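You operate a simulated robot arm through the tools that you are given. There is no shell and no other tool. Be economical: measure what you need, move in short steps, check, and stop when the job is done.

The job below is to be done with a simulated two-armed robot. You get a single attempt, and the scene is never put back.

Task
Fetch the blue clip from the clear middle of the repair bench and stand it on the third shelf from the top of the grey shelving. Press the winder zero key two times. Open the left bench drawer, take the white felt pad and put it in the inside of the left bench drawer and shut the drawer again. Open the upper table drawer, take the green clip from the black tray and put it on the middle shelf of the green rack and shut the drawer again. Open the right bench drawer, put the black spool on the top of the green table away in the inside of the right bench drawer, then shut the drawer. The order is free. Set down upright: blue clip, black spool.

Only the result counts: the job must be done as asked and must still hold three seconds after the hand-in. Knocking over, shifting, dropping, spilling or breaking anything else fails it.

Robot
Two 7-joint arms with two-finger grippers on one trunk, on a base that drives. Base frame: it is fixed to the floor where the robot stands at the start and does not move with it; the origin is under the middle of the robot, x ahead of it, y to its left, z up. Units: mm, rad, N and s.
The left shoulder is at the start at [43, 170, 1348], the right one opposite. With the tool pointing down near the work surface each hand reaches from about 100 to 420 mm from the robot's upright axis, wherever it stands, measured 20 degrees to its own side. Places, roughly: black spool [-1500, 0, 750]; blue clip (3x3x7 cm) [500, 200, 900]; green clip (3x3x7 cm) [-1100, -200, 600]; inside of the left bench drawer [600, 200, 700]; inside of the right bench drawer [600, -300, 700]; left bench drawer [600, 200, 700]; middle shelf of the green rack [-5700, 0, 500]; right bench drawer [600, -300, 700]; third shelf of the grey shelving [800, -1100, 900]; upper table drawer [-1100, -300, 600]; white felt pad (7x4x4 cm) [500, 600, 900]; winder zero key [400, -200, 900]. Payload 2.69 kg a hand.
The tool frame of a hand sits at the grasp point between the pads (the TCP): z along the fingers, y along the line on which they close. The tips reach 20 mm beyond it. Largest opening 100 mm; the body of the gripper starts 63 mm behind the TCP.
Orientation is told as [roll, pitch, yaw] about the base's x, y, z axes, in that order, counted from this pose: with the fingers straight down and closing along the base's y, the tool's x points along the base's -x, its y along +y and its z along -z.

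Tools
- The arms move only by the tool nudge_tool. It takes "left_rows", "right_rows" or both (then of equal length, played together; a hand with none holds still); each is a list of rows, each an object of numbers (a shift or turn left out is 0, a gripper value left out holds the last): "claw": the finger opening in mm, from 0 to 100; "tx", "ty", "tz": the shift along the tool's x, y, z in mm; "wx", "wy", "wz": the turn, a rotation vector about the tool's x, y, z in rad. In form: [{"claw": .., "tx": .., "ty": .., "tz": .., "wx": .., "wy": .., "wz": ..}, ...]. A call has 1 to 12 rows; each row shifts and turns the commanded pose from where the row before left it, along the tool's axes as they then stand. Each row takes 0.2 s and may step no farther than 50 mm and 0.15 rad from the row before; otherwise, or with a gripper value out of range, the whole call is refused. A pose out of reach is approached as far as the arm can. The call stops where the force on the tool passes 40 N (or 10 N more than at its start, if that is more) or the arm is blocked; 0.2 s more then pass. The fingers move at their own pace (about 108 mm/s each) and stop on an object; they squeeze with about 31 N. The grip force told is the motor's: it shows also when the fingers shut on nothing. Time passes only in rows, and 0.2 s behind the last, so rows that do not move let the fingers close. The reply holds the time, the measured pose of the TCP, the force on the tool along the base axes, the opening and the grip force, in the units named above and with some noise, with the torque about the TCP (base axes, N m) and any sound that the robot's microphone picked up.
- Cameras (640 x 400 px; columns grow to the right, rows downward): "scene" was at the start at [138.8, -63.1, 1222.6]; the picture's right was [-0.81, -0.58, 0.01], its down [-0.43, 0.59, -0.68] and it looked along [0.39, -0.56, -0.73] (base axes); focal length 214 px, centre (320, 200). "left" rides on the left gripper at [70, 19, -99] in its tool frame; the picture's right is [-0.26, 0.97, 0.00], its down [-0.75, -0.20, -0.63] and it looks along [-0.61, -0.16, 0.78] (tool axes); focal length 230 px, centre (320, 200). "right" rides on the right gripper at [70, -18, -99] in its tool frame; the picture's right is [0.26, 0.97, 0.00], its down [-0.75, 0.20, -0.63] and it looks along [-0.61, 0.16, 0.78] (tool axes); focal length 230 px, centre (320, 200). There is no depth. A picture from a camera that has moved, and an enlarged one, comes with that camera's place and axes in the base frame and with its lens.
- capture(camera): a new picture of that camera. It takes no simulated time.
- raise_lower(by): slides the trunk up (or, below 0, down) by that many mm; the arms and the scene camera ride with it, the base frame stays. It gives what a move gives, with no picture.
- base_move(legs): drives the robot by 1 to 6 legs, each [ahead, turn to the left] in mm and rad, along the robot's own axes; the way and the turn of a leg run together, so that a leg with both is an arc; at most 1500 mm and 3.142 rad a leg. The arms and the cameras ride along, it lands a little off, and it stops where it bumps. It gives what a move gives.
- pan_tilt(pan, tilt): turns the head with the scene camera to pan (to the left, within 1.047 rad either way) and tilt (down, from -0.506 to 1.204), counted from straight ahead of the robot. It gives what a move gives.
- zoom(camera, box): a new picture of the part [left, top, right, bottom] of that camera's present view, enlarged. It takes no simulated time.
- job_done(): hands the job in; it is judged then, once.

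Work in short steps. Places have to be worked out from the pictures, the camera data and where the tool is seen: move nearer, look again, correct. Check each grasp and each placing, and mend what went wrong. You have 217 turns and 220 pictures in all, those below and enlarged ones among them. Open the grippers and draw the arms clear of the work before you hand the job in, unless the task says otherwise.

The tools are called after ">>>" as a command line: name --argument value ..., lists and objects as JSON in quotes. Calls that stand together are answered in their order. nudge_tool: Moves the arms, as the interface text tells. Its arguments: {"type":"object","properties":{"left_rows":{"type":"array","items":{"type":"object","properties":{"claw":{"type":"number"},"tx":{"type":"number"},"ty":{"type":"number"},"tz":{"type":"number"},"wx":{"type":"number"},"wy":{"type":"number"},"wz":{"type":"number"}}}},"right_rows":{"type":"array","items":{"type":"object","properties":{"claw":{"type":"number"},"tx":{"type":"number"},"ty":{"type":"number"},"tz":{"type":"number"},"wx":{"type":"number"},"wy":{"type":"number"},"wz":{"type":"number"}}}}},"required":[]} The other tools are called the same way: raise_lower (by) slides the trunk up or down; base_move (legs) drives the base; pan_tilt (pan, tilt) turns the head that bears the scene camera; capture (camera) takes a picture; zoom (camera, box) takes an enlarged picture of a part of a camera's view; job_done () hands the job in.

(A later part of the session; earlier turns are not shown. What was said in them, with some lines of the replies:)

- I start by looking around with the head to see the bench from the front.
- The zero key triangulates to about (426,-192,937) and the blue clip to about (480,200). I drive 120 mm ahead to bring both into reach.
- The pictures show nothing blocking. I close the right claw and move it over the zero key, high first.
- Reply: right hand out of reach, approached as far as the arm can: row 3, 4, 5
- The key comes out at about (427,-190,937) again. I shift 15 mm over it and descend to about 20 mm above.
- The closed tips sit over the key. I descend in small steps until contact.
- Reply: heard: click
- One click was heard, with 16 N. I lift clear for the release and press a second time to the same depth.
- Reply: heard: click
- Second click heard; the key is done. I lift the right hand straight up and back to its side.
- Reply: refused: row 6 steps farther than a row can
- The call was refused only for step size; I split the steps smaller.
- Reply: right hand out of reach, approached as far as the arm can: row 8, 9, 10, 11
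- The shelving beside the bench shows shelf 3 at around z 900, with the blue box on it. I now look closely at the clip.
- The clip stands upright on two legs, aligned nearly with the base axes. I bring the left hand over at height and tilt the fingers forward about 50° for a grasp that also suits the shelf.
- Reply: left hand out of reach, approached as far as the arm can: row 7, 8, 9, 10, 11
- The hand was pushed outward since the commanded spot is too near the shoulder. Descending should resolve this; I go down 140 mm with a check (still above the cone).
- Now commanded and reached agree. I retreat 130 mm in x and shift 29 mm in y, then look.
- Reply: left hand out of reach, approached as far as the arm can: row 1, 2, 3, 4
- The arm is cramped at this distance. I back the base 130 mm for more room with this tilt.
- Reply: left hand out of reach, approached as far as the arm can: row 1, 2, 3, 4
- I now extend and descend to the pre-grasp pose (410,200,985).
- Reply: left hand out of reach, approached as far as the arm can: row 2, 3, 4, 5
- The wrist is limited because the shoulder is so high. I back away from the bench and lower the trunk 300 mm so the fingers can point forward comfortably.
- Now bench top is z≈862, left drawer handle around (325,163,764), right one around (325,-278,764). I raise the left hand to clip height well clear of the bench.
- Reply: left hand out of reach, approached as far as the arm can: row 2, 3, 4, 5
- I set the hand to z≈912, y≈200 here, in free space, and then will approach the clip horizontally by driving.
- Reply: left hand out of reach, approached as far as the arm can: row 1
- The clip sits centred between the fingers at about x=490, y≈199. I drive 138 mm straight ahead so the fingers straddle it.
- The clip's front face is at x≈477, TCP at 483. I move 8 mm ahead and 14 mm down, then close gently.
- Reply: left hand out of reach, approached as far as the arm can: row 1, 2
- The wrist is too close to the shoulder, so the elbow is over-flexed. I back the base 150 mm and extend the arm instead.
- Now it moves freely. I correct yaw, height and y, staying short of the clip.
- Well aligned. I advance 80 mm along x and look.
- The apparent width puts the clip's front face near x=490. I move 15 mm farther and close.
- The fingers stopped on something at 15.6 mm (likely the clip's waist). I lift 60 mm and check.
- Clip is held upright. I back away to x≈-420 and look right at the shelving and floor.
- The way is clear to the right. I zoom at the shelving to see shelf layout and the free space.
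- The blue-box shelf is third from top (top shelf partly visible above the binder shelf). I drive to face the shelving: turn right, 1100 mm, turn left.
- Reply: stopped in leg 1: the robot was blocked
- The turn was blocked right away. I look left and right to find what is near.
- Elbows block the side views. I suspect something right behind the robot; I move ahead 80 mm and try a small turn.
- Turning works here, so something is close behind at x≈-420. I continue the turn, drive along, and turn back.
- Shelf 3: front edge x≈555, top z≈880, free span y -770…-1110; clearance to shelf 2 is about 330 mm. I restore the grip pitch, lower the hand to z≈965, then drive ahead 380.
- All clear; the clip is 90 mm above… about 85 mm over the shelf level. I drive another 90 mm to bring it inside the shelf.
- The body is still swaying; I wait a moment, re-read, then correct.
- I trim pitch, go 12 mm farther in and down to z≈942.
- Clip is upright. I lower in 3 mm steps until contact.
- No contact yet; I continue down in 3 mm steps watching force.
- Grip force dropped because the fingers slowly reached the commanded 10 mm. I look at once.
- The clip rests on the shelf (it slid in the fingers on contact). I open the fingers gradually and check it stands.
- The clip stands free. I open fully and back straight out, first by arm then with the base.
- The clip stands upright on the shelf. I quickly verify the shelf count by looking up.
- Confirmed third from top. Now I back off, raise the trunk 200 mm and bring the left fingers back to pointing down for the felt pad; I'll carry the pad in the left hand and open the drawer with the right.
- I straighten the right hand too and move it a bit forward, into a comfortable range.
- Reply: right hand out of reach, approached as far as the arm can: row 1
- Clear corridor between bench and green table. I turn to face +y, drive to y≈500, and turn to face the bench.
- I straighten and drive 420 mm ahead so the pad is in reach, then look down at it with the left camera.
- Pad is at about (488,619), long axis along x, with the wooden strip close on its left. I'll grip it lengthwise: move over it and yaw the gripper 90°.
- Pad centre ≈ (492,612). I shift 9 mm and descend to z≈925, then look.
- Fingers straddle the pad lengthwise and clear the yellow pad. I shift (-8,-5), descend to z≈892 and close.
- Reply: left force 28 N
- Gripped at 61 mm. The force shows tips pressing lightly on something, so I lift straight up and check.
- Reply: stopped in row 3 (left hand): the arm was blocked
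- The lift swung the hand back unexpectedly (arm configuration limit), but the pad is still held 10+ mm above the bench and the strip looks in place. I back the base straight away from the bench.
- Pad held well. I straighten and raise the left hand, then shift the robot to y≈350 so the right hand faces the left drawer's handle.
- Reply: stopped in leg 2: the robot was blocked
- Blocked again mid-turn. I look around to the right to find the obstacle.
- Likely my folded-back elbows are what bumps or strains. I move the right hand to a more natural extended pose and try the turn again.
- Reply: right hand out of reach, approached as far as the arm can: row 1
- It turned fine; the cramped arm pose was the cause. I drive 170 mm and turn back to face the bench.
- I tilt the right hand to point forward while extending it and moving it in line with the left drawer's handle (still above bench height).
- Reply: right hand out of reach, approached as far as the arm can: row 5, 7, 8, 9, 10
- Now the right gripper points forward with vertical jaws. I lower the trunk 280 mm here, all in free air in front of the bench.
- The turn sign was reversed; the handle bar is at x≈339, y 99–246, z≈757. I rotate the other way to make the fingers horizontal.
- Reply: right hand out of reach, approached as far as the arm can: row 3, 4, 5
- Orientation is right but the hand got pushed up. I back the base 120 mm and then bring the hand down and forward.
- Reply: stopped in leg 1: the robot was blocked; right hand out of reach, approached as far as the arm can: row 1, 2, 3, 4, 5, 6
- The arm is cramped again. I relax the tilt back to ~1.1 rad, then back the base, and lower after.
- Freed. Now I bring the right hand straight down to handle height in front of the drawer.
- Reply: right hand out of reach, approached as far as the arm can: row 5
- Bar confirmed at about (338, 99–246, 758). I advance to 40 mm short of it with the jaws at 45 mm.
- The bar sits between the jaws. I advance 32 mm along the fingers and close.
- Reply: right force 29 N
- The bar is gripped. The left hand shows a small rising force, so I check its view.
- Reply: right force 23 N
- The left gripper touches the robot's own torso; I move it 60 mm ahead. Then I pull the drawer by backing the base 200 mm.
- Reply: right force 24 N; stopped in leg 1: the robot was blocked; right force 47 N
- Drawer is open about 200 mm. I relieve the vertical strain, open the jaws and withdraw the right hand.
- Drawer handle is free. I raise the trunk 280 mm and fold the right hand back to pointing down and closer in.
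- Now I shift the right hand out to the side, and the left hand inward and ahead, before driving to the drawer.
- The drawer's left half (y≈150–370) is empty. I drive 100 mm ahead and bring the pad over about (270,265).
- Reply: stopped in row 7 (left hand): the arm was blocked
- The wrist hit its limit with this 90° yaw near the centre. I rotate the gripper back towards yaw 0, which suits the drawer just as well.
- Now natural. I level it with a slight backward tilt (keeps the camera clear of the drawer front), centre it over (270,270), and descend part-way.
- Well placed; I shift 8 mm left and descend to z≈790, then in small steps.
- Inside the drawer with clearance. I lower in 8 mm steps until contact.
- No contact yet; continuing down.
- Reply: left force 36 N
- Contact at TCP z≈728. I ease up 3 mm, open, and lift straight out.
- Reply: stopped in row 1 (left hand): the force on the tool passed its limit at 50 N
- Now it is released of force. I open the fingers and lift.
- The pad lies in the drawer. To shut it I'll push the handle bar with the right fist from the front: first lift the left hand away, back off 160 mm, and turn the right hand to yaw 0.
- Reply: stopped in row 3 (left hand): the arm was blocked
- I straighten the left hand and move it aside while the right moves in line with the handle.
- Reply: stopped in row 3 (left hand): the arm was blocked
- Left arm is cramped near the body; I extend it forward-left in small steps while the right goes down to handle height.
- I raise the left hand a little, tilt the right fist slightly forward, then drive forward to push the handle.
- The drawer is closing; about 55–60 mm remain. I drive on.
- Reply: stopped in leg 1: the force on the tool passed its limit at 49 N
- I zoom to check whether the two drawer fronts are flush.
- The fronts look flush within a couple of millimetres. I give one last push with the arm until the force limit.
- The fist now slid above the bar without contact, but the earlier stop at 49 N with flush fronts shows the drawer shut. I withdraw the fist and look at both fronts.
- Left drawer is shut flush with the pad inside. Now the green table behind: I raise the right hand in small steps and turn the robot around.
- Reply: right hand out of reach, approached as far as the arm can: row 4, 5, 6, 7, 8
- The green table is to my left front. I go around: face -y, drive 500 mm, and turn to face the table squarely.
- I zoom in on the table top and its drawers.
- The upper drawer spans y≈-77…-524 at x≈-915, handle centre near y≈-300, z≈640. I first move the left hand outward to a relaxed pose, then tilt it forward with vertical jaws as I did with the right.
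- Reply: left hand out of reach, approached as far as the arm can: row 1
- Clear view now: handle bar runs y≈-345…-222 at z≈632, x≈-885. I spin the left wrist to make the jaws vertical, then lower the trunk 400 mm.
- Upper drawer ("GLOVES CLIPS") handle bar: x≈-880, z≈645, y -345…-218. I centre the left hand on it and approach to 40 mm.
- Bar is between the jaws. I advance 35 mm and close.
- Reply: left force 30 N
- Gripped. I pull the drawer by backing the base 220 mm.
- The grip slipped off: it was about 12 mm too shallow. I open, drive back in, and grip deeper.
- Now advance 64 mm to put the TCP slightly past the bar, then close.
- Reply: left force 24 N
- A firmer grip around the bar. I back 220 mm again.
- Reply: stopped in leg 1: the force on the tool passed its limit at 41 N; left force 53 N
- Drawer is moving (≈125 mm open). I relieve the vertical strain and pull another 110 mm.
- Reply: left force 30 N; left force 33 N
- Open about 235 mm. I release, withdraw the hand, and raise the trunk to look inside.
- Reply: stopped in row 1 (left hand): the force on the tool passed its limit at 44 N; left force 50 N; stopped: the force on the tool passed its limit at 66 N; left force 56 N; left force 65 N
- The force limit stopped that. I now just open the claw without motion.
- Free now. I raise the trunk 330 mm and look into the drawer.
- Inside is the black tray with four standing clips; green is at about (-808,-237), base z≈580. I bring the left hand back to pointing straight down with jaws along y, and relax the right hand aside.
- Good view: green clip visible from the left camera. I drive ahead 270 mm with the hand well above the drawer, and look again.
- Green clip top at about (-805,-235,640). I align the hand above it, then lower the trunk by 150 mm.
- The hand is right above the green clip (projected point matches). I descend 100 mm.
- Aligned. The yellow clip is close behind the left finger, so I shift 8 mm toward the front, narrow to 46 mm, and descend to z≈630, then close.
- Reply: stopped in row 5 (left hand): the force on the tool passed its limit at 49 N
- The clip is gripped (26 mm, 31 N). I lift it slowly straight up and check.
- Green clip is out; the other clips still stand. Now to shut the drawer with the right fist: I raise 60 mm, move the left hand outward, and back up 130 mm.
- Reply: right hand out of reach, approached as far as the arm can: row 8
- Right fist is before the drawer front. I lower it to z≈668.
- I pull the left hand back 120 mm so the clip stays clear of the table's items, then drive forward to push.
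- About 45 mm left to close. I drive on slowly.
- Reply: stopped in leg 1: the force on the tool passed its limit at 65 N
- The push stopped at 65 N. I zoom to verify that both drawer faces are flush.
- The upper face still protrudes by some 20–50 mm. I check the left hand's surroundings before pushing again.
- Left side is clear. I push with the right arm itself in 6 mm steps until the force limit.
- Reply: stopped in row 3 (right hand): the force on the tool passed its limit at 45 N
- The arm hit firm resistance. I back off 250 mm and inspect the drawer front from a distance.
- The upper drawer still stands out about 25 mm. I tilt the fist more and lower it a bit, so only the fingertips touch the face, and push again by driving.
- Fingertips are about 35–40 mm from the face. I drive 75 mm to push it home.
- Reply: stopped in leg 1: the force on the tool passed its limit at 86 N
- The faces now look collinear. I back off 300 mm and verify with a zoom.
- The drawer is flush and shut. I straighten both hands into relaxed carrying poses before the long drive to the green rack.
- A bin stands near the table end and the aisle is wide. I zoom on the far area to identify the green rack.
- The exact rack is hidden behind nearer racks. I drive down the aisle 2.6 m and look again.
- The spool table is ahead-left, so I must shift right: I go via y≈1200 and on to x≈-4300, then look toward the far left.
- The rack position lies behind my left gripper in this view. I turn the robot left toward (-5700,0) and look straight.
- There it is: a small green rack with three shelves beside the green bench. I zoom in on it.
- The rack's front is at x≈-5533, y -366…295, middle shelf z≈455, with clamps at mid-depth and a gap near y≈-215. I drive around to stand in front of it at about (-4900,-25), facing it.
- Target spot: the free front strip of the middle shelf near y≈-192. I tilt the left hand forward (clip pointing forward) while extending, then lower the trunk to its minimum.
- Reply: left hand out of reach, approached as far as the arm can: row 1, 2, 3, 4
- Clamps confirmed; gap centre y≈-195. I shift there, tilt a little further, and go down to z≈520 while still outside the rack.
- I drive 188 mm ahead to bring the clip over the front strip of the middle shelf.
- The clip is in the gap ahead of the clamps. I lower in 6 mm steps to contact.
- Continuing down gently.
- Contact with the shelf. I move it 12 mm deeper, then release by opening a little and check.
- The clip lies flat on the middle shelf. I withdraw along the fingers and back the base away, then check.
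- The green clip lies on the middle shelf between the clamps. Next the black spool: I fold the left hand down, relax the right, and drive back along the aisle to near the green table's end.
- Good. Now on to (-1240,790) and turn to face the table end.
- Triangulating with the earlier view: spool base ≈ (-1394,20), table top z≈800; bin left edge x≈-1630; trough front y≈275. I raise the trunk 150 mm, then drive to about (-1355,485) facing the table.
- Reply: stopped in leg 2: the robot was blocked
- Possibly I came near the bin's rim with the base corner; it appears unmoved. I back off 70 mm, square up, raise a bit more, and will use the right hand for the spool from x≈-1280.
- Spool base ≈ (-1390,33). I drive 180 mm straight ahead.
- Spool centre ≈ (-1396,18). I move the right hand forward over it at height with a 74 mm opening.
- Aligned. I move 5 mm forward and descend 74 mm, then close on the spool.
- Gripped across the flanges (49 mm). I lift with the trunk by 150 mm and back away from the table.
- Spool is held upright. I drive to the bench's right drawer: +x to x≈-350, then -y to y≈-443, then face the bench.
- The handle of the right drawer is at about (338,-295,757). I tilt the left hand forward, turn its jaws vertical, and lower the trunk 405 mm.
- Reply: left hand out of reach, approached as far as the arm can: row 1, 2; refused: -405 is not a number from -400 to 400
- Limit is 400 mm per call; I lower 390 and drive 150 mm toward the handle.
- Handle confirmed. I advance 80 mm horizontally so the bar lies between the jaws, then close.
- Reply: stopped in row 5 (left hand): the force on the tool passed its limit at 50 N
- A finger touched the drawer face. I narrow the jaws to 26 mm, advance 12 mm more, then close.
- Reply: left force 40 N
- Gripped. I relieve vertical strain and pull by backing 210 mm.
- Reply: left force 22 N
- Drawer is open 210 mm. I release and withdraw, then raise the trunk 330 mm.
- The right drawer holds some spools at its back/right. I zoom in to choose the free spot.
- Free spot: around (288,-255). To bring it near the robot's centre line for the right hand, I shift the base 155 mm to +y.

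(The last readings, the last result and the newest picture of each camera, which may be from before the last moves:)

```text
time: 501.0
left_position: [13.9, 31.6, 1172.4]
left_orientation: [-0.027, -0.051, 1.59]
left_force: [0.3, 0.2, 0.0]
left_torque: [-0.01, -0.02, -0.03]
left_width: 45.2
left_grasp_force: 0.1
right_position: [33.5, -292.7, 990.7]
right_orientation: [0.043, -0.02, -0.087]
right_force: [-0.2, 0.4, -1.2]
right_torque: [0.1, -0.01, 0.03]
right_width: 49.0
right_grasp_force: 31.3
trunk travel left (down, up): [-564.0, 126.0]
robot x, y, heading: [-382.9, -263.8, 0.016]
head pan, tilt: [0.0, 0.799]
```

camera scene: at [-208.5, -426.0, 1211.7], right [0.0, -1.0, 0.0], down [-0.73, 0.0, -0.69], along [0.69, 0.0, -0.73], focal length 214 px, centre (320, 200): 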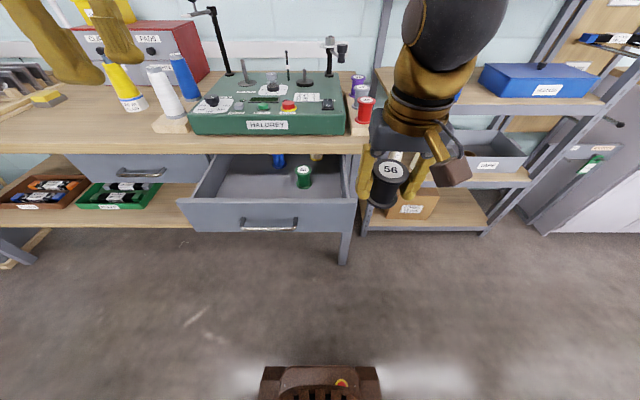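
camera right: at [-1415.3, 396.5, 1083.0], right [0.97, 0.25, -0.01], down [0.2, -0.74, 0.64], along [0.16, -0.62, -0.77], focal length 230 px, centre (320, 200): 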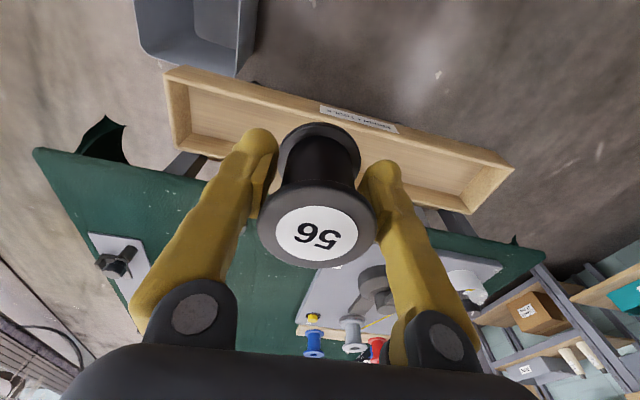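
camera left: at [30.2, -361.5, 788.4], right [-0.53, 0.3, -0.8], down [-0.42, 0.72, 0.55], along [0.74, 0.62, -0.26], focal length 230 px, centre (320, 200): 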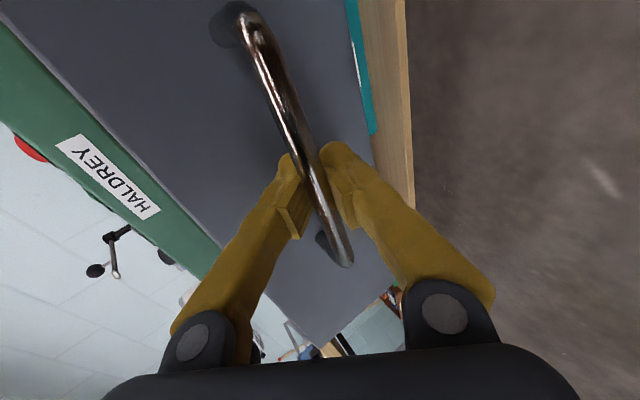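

I drive 250 mm forward so the spool is above the open drawer, and correct the small roll.

>>> base_move --legs '[[255, -0.014]]'

>>> nudge_tool --right_rows '[{"wx": 0.04, "wy": 0.0}, {"ty": 12}, {"tz": 20}, {"tz": 20}, {}]'

>>> capture --camera "right"

```text
time: 502.9
left_position: [278.9, 27.3, 1171.2]
left_orientation: [-0.027, -0.05, 1.574]
left_force: [-0.2, 0.0, -0.8]
left_torque: [-0.01, 0.0, 0.0]
left_width: 45.1
left_grasp_force: 0.0
right_position: [296.5, -295.8, 996.3]
right_orientation: [0.049, -0.023, -0.105]
right_force: [-0.5, 0.1, -0.4]
right_torque: [0.0, 0.0, 0.01]
right_width: 49.0
right_grasp_force: 31.2
trunk travel left (down, up): [-564.0, 126.0]
robot x, y, heading: [-126.1, -262.2, 0.002]
head pan, tilt: [0.0, 0.799]
```

```text
time: 504.1
left_position: [257.6, 27.2, 1178.1]
left_orientation: [-0.045, -0.052, 1.574]
left_force: [0.4, 0.0, 0.9]
left_torque: [-0.02, 0.0, 0.05]
left_width: 44.8
left_grasp_force: 0.0
right_position: [298.2, -297.0, 970.4]
right_orientation: [0.044, -0.039, -0.178]
right_force: [-0.1, 0.2, -0.1]
right_torque: [0.02, 0.01, -0.01]
right_width: 49.2
right_grasp_force: 31.0
trunk travel left (down, up): [-564.0, 126.0]
robot x, y, heading: [-125.0, -266.8, 0.001]
head pan, tilt: [0.0, 0.799]
```

```text
22 pictures are left
camera right: at [221.6, -307.8, 1066.2], right [-0.09, 1.0, 0.03], down [0.74, 0.04, 0.67], along [0.66, 0.08, -0.74], focal length 230 px, centre (320, 200)
```

right: 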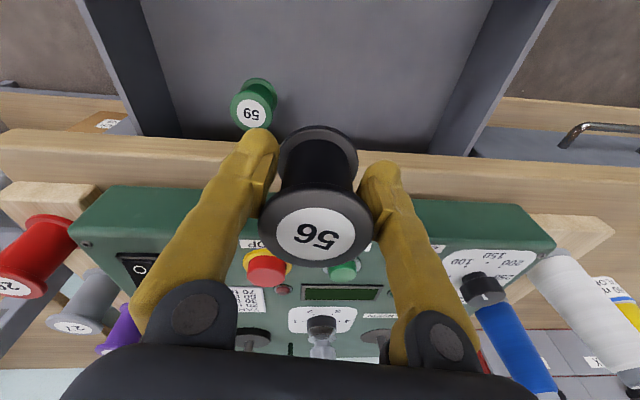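

Position is good relative to the green spool. I move 12 mm back and lower the trunk 150 mm.

>>> nudge_tool --right_rows '[{"tx": 12, "wx": 0.04, "wy": 0.02}, {}]'

>>> raise_lower --by -150

>>> capture --camera "right"

>>> zoom --camera "scene" --box '[180, 60, 500, 260]'

```text
time: 504.7
left_position: [259.2, 26.0, 1177.6]
left_orientation: [-0.043, -0.05, 1.573]
left_force: [-0.5, -0.7, 0.0]
left_torque: [-0.01, 0.02, 0.0]
left_width: 45.4
left_grasp_force: 0.1
right_position: [285.2, -296.8, 964.3]
right_orientation: [-0.003, -0.012, -0.177]
right_force: [1.1, -0.4, -1.3]
right_torque: [0.0, 0.0, 0.03]
right_width: 49.1
right_grasp_force: 31.4
trunk travel left (down, up): [-564.0, 126.0]
robot x, y, heading: [-119.7, -264.7, 0.002]
head pan, tilt: [0.0, 0.799]
```

```text
time: 506.4
left_position: [259.3, 27.4, 1027.1]
left_orientation: [-0.046, -0.052, 1.573]
left_force: [0.9, -0.4, 0.0]
left_torque: [0.02, -0.01, 0.02]
left_width: 45.2
left_grasp_force: 0.1
right_position: [285.5, -294.3, 817.1]
right_orientation: [0.001, -0.018, -0.174]
right_force: [-0.1, 0.0, -0.9]
right_torque: [0.01, 0.01, 0.01]
right_width: 48.7
right_grasp_force: 31.2
trunk travel left (down, up): [-414.0, 276.0]
robot x, y, heading: [-123.9, -265.7, -0.001]
head pan, tilt: [0.0, 0.799]
```

```text
21 pictures are left
camera right: at [212.3, -301.6, 916.4], right [-0.09, 1.0, 0.0], down [0.76, 0.07, 0.64], along [0.64, 0.05, -0.77], focal length 230 px, centre (320, 200)
```

right: 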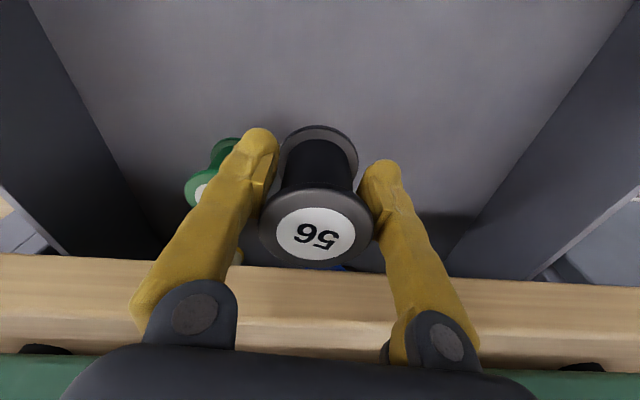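

```text
2.00 times, centred on (340, 160) of scene
camera zoom: at [45.2, -262.5, 1061.8], right [0.0, -1.0, 0.0], down [-0.73, 0.0, -0.68], along [0.68, 0.0, -0.73], focal length 429 px, centre (280, 280)
```

zoom: 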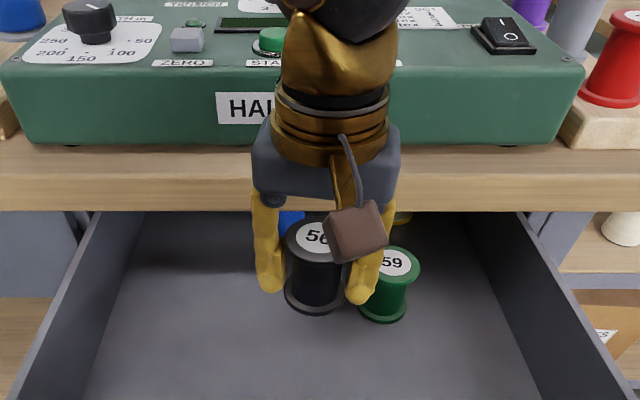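

Clearance to the green spool is fine; I back 10 mm more and lower the trunk by 65 mm.

>>> nudge_tool --right_rows '[{"tx": 10}, {}]'

>>> raise_lower --by -65

>>> zoom --camera "scene" --box '[180, 60, 500, 260]'

```text
time: 507.0
left_position: [259.2, 24.8, 1027.8]
left_orientation: [-0.046, -0.051, 1.572]
left_force: [-0.4, 0.0, -0.7]
left_torque: [-0.01, 0.01, -0.06]
left_width: 45.0
left_grasp_force: 0.0
right_position: [273.0, -294.2, 815.0]
right_orientation: [-0.001, -0.008, -0.176]
right_force: [0.2, 0.5, -0.1]
right_torque: [0.0, 0.06, 0.05]
right_width: 49.0
right_grasp_force: 30.5
trunk travel left (down, up): [-414.0, 276.0]
robot x, y, heading: [-124.8, -265.1, -0.001]
head pan, tilt: [0.0, 0.799]
```

```text
time: 508.1
left_position: [259.7, 26.4, 963.5]
left_orientation: [-0.046, -0.051, 1.574]
left_force: [-0.2, 0.6, 0.1]
left_torque: [0.0, 0.02, 0.04]
left_width: 44.9
left_grasp_force: 0.0
right_position: [274.2, -292.6, 751.7]
right_orientation: [0.003, -0.012, -0.174]
right_force: [-0.4, 0.3, -0.6]
right_torque: [-0.02, 0.01, 0.0]
right_width: 49.2
right_grasp_force: 31.1
trunk travel left (down, up): [-349.0, 341.0]
robot x, y, heading: [-126.1, -262.3, -0.003]
head pan, tilt: [0.0, 0.799]
```

```text
2.00 times, centred on (340, 160) of scene
camera zoom: at [44.0, -262.5, 996.8], right [0.0, -1.0, 0.0], down [-0.73, 0.0, -0.68], along [0.68, 0.0, -0.73], focal length 429 px, centre (280, 280)
```

zoom: 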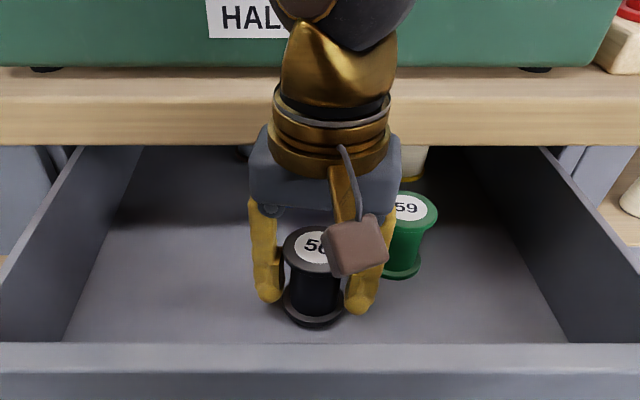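

Spool is upright, just above the floor of the drawer. I lower in 3–4 mm steps until contact.

>>> nudge_tool --right_rows '[{"tz": 4}, {"tz": 4}, {"tz": 3}, {"tz": 3}, {}]'

```text
time: 509.3
left_position: [258.0, 26.8, 962.6]
left_orientation: [-0.046, -0.05, 1.571]
left_force: [0.1, -0.6, 0.2]
left_torque: [-0.04, -0.01, 0.03]
left_width: 45.0
left_grasp_force: 0.0
right_position: [278.3, -291.6, 741.4]
right_orientation: [0.005, -0.025, -0.173]
right_force: [1.7, 6.6, 26.8]
right_torque: [0.11, -0.25, 0.05]
right_width: 49.1
right_grasp_force: 30.6
trunk travel left (down, up): [-349.0, 341.0]
robot x, y, heading: [-128.6, -263.0, 0.003]
head pan, tilt: [0.0, 0.799]
```

Contact. I open to 66 mm and lift away with the trunk.

>>> nudge_tool --right_rows '[{"tz": -2}, {"claw": 58}, {"claw": 68}, {}, {}]'

>>> raise_lower --by 230

>>> zoom --camera "scene" --box '[180, 100, 500, 300]'

```text
time: 510.5
left_position: [258.9, 25.5, 963.0]
left_orientation: [-0.045, -0.051, 1.574]
left_force: [0.5, -0.4, -0.1]
left_torque: [0.01, -0.03, -0.01]
left_width: 45.2
left_grasp_force: 0.1
right_position: [275.1, -294.2, 738.8]
right_orientation: [-0.004, -0.015, -0.173]
right_force: [-0.4, 0.0, -0.4]
right_torque: [0.02, -0.02, 0.02]
right_width: 67.6
right_grasp_force: 0.1
trunk travel left (down, up): [-349.0, 341.0]
robot x, y, heading: [-126.2, -268.0, -0.003]
head pan, tilt: [0.0, 0.799]
```

```text
time: 512.9
left_position: [259.9, 26.4, 1193.2]
left_orientation: [-0.045, -0.051, 1.571]
left_force: [0.1, -0.4, -0.7]
left_torque: [0.0, 0.01, 0.03]
left_width: 44.8
left_grasp_force: 0.1
right_position: [276.0, -295.4, 968.7]
right_orientation: [0.002, -0.014, -0.181]
right_force: [0.0, 0.4, -0.1]
right_torque: [-0.05, -0.03, 0.0]
right_width: 68.1
right_grasp_force: 0.1
trunk travel left (down, up): [-579.0, 111.0]
robot x, y, heading: [-127.4, -262.5, -0.002]
head pan, tilt: [0.0, 0.799]
```

```text
2.00 times, centred on (340, 200) of scene
camera zoom: at [48.2, -262.4, 1226.6], right [0.0, -1.0, 0.0], down [-0.73, 0.0, -0.68], along [0.68, 0.0, -0.73], focal length 429 px, centre (280, 200)
```

zoom: 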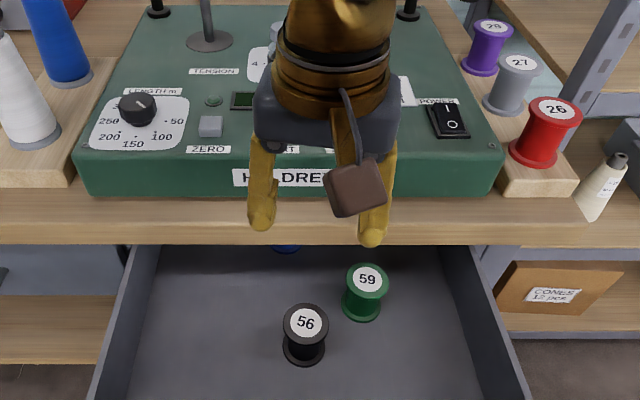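

The black spool stands upright beside the green one. To shut gently: close the right fist, back 195 mm, and lower in front of the handle.

>>> base_move --legs '[[-200, 0]]'

>>> nudge_tool --right_rows '[{"claw": 0, "wy": -0.1}, {"wy": -0.1}, {}, {}]'

>>> raise_lower --by -215

>>> capture --camera "right"

```text
time: 514.5
left_position: [59.1, 27.3, 1192.2]
left_orientation: [-0.046, -0.05, 1.573]
left_force: [0.4, -0.2, -0.3]
left_torque: [-0.02, -0.01, 0.02]
left_width: 45.1
left_grasp_force: 0.0
right_position: [77.7, -293.0, 970.2]
right_orientation: [0.003, -0.016, -0.178]
right_force: [-1.3, -0.2, 0.4]
right_torque: [-0.02, 0.01, 0.01]
right_width: 67.9
right_grasp_force: 0.1
trunk travel left (down, up): [-579.0, 111.0]
robot x, y, heading: [-327.9, -261.7, -0.0]
head pan, tilt: [0.0, 0.799]
```

```text
time: 515.2
left_position: [17.4, 26.8, 1205.0]
left_orientation: [-0.086, -0.049, 1.572]
left_force: [-0.1, -0.3, 0.2]
left_torque: [-0.01, -0.03, 0.02]
left_width: 45.1
left_grasp_force: 0.1
right_position: [59.6, -307.2, 986.0]
right_orientation: [0.034, -0.216, -0.272]
right_force: [-0.9, -0.3, 0.4]
right_torque: [0.0, -0.09, -0.04]
right_width: 0.0
right_grasp_force: 29.9
trunk travel left (down, up): [-579.0, 111.0]
robot x, y, heading: [-325.7, -263.7, -0.0]
head pan, tilt: [0.0, 0.799]
stopped in row 3 (right hand): the arm was blocked; the commanded pose is now the measured one
```

```text
time: 517.5
left_position: [22.4, 27.3, 989.1]
left_orientation: [-0.08, -0.049, 1.571]
left_force: [0.1, 0.4, -0.6]
left_torque: [0.02, -0.05, 0.02]
left_width: 45.0
left_grasp_force: 0.0
right_position: [64.9, -305.8, 772.4]
right_orientation: [0.036, -0.217, -0.272]
right_force: [0.4, -0.3, -0.9]
right_torque: [0.01, -0.01, 0.0]
right_width: 0.2
right_grasp_force: 29.4
trunk travel left (down, up): [-364.0, 326.0]
robot x, y, heading: [-324.1, -262.8, 0.001]
head pan, tilt: [0.0, 0.799]
```

```text
17 pictures are left
camera right: at [-26.6, -305.8, 853.2], right [0.01, 1.0, -0.02], down [0.62, 0.01, 0.78], along [0.78, -0.02, -0.62], focal length 230 px, centre (320, 200)
```

right: 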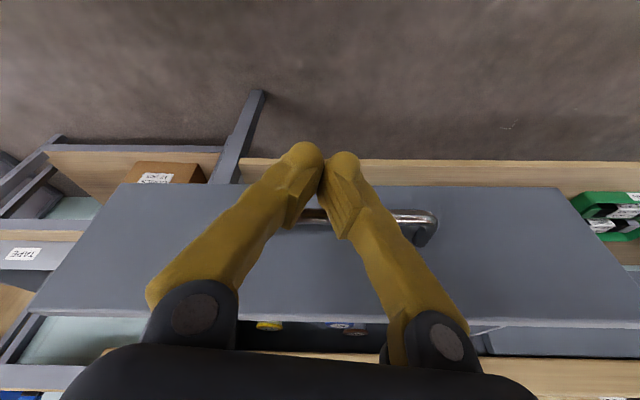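

The fist faces the bar squarely. I lower 12 mm and push in gentle stages: 45 mm, then 100 mm.

>>> raise_lower --by -12

>>> base_move --legs '[[48, 0], [60, 0], [60, 0]]'

>>> capture --camera "scene"

```text
time: 518.1
left_position: [22.0, 26.4, 977.1]
left_orientation: [-0.081, -0.051, 1.574]
left_force: [0.7, 0.2, -0.4]
left_torque: [0.0, 0.0, 0.02]
left_width: 44.8
left_grasp_force: 0.1
right_position: [63.3, -306.5, 759.7]
right_orientation: [0.037, -0.219, -0.271]
right_force: [-0.8, 0.3, 0.8]
right_torque: [0.01, 0.03, 0.03]
right_width: 0.2
right_grasp_force: 29.5
trunk travel left (down, up): [-352.0, 338.0]
robot x, y, heading: [-325.8, -265.2, -0.001]
head pan, tilt: [0.0, 0.799]
```

```text
time: 520.1
left_position: [182.8, 25.1, 979.2]
left_orientation: [-0.089, -0.049, 1.572]
left_force: [-0.3, -0.5, 0.3]
left_torque: [-0.05, -0.06, 0.04]
left_width: 45.0
left_grasp_force: 0.1
right_position: [224.0, -308.2, 759.7]
right_orientation: [0.036, -0.222, -0.27]
right_force: [-0.4, 0.3, 0.3]
right_torque: [-0.03, -0.02, -0.04]
right_width: 0.0
right_grasp_force: 29.4
trunk travel left (down, up): [-352.0, 338.0]
robot x, y, heading: [-152.8, -268.0, -0.002]
head pan, tilt: [0.0, 0.799]
```

```text
16 pictures are left
camera scene: at [-0.1, -261.9, 1001.7], right [0.0, -1.0, 0.0], down [-0.72, 0.0, -0.69], along [0.69, 0.0, -0.72], focal length 214 px, centre (320, 200)
```

scene: 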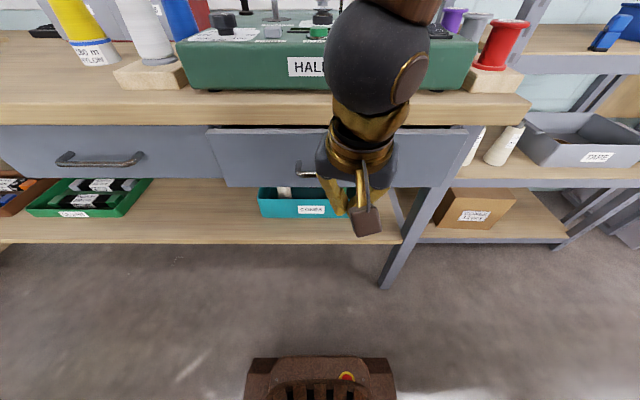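

Closing smoothly. About 90 mm remain: I drive 60 and then 30 mm.

>>> base_move --legs '[[55, 0], [40, 0]]'

>>> capture --camera "right"

```text
time: 521.7
left_position: [249.4, 24.9, 989.2]
left_orientation: [-0.121, -0.049, 1.573]
left_force: [-1.1, 1.0, -0.1]
left_torque: [-0.04, -0.03, 0.01]
left_width: 45.2
left_grasp_force: 0.1
right_position: [295.9, -300.3, 773.9]
right_orientation: [0.055, -0.232, -0.273]
right_force: [-1.0, 1.2, 0.5]
right_torque: [-0.01, -0.02, 0.03]
right_width: 0.0
right_grasp_force: 29.1
trunk travel left (down, up): [-352.0, 338.0]
robot x, y, heading: [-62.6, -263.3, 0.007]
head pan, tilt: [0.0, 0.799]
stopped in leg 2: the force on the tool passed its limit at 71 N (the readings are from after the stop); the commanded pose is now the measured one
```

```text
15 pictures are left
camera right: at [202.3, -299.9, 854.1], right [0.0, 1.0, -0.01], down [0.61, 0.0, 0.79], along [0.79, -0.01, -0.61], focal length 230 px, centre (320, 200)
```

right: 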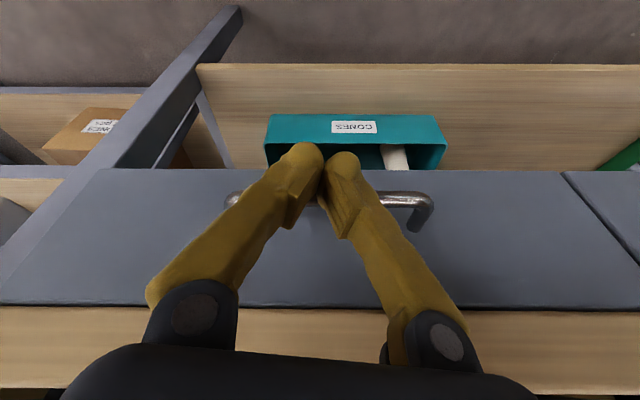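

It stopped at 71 N; fronts seem aligned. I zoom on the seam between both drawers.

>>> zoom --camera "right" --box '[440, 140, 640, 320]'

```text
2.22 times, centred on (540, 230) of right
camera zoom: at [202.3, -299.9, 854.1], right [0.0, 1.0, -0.01], down [0.61, 0.0, 0.79], along [0.79, -0.01, -0.61], focal length 511 px, centre (-169, 133)
```

zoom: 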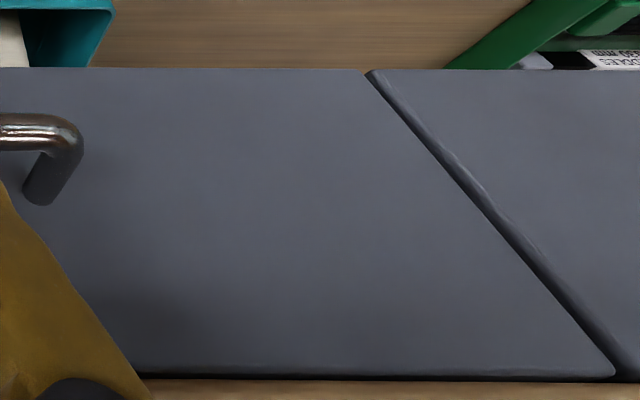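

Both drawer fronts are flush. I withdraw the fist, back the base away, open the grippers and take a last look.

>>> nudge_tool --right_rows '[{"tx": 15, "tz": -3}, {"tx": 20, "tz": -4}, {"tx": 20, "tz": -4}, {}]'

>>> base_move --legs '[[-300, 0]]'

>>> nudge_tool --right_rows '[{"claw": 90}, {}, {}]' --left_rows '[{"claw": 90}, {}, {}]'

>>> pan_tilt --pan -0.3 --tilt 0.35

>>> capture --camera "scene"

```text
time: 522.7
left_position: [252.2, 24.3, 987.5]
left_orientation: [-0.118, -0.049, 1.574]
left_force: [-0.8, 0.7, 0.7]
left_torque: [-0.02, 0.01, 0.02]
left_width: 45.1
left_grasp_force: 0.0
right_position: [241.2, -287.5, 769.3]
right_orientation: [0.051, -0.229, -0.27]
right_force: [-0.6, 0.7, -0.9]
right_torque: [0.04, 0.01, -0.02]
right_width: 0.1
right_grasp_force: 29.1
trunk travel left (down, up): [-352.0, 338.0]
robot x, y, heading: [-63.0, -260.4, 0.002]
head pan, tilt: [0.0, 0.799]
```

```text
time: 524.7
left_position: [-46.3, 25.1, 988.3]
left_orientation: [-0.118, -0.049, 1.572]
left_force: [-0.7, 0.4, -0.7]
left_torque: [-0.02, -0.02, 0.03]
left_width: 45.1
left_grasp_force: 0.1
right_position: [-56.9, -286.2, 770.7]
right_orientation: [0.052, -0.23, -0.271]
right_force: [0.1, -0.1, -0.1]
right_torque: [-0.02, 0.0, -0.01]
right_width: 0.0
right_grasp_force: 29.5
trunk travel left (down, up): [-352.0, 338.0]
robot x, y, heading: [-359.8, -260.9, -0.002]
head pan, tilt: [0.0, 0.799]
```

```text
time: 525.5
left_position: [-60.0, 23.5, 990.9]
left_orientation: [-0.134, -0.051, 1.571]
left_force: [0.0, -0.5, -0.2]
left_torque: [-0.01, 0.01, 0.02]
left_width: 89.9
left_grasp_force: 0.0
right_position: [-66.2, -287.1, 774.6]
right_orientation: [0.058, -0.245, -0.274]
right_force: [-0.4, -0.9, -0.3]
right_torque: [-0.03, 0.02, 0.01]
right_width: 89.9
right_grasp_force: 0.2
trunk travel left (down, up): [-352.0, 338.0]
robot x, y, heading: [-360.1, -262.9, -0.004]
head pan, tilt: [0.0, 0.799]
```

```text
time: 526.4
left_position: [-60.0, 24.1, 992.4]
left_orientation: [-0.133, -0.052, 1.572]
left_force: [-1.1, -0.3, -0.3]
left_torque: [-0.01, 0.01, -0.03]
left_width: 89.8
left_grasp_force: 0.1
right_position: [-67.0, -286.6, 775.4]
right_orientation: [0.058, -0.245, -0.273]
right_force: [0.0, -0.2, -0.1]
right_torque: [0.0, -0.02, 0.01]
right_width: 90.0
right_grasp_force: 0.2
trunk travel left (down, up): [-352.0, 338.0]
robot x, y, heading: [-360.9, -265.9, -0.003]
head pan, tilt: [-0.3, 0.351]
```

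```text
13 pictures are left
camera scene: at [-183.2, -289.4, 1039.1], right [-0.3, -0.96, 0.01], down [-0.35, 0.1, -0.93], along [0.89, -0.28, -0.36], focal length 214 px, centre (320, 200)
```

scene: 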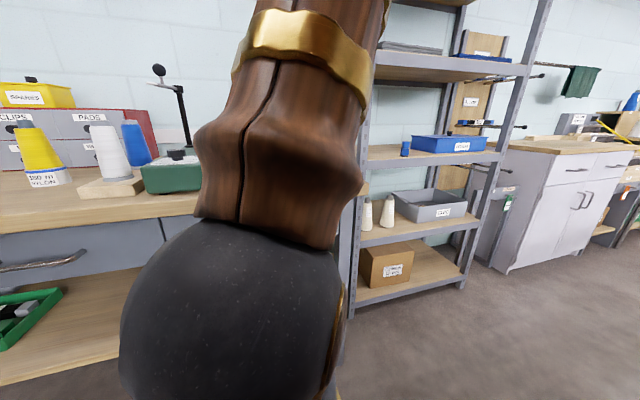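

The blue clip still stands on its shelf, both bench drawers are shut, the grippers are open and the arms are clear. I hand in the job.

>>> job_done

```text
The job is handed in.
```

I finished every part of the job and handed it in, but I could not check two things.

- **Blue clip:** it stands upright on the third shelf from the top of the grey shelving.
- **Winder zero key:** I pressed it twice and heard a click each time.
- **White felt pad:** it lies in the left bench drawer, which is shut flush.
- **Green clip:** it lies on its side on the middle shelf of the green rack, between the red and blue clamps. The upper table drawer is shut flush.
- **Black spool:** it stood upright in the right bench drawer before I shut it. I closed it gently, but it ended with a 71 N stop and I could not see inside afterwards.

**Not checked:**
- **Clips in the table drawer:** closing it took several hard pushes, up to 86 N. The red, blue and yellow clips stood in the tray when I lifted the green one out, but I could not see them once it was shut.
- **Bin by the green table:** the base was blocked close to its rim once. The bin looked unmoved in the pictures, but I can't rule out a touch.
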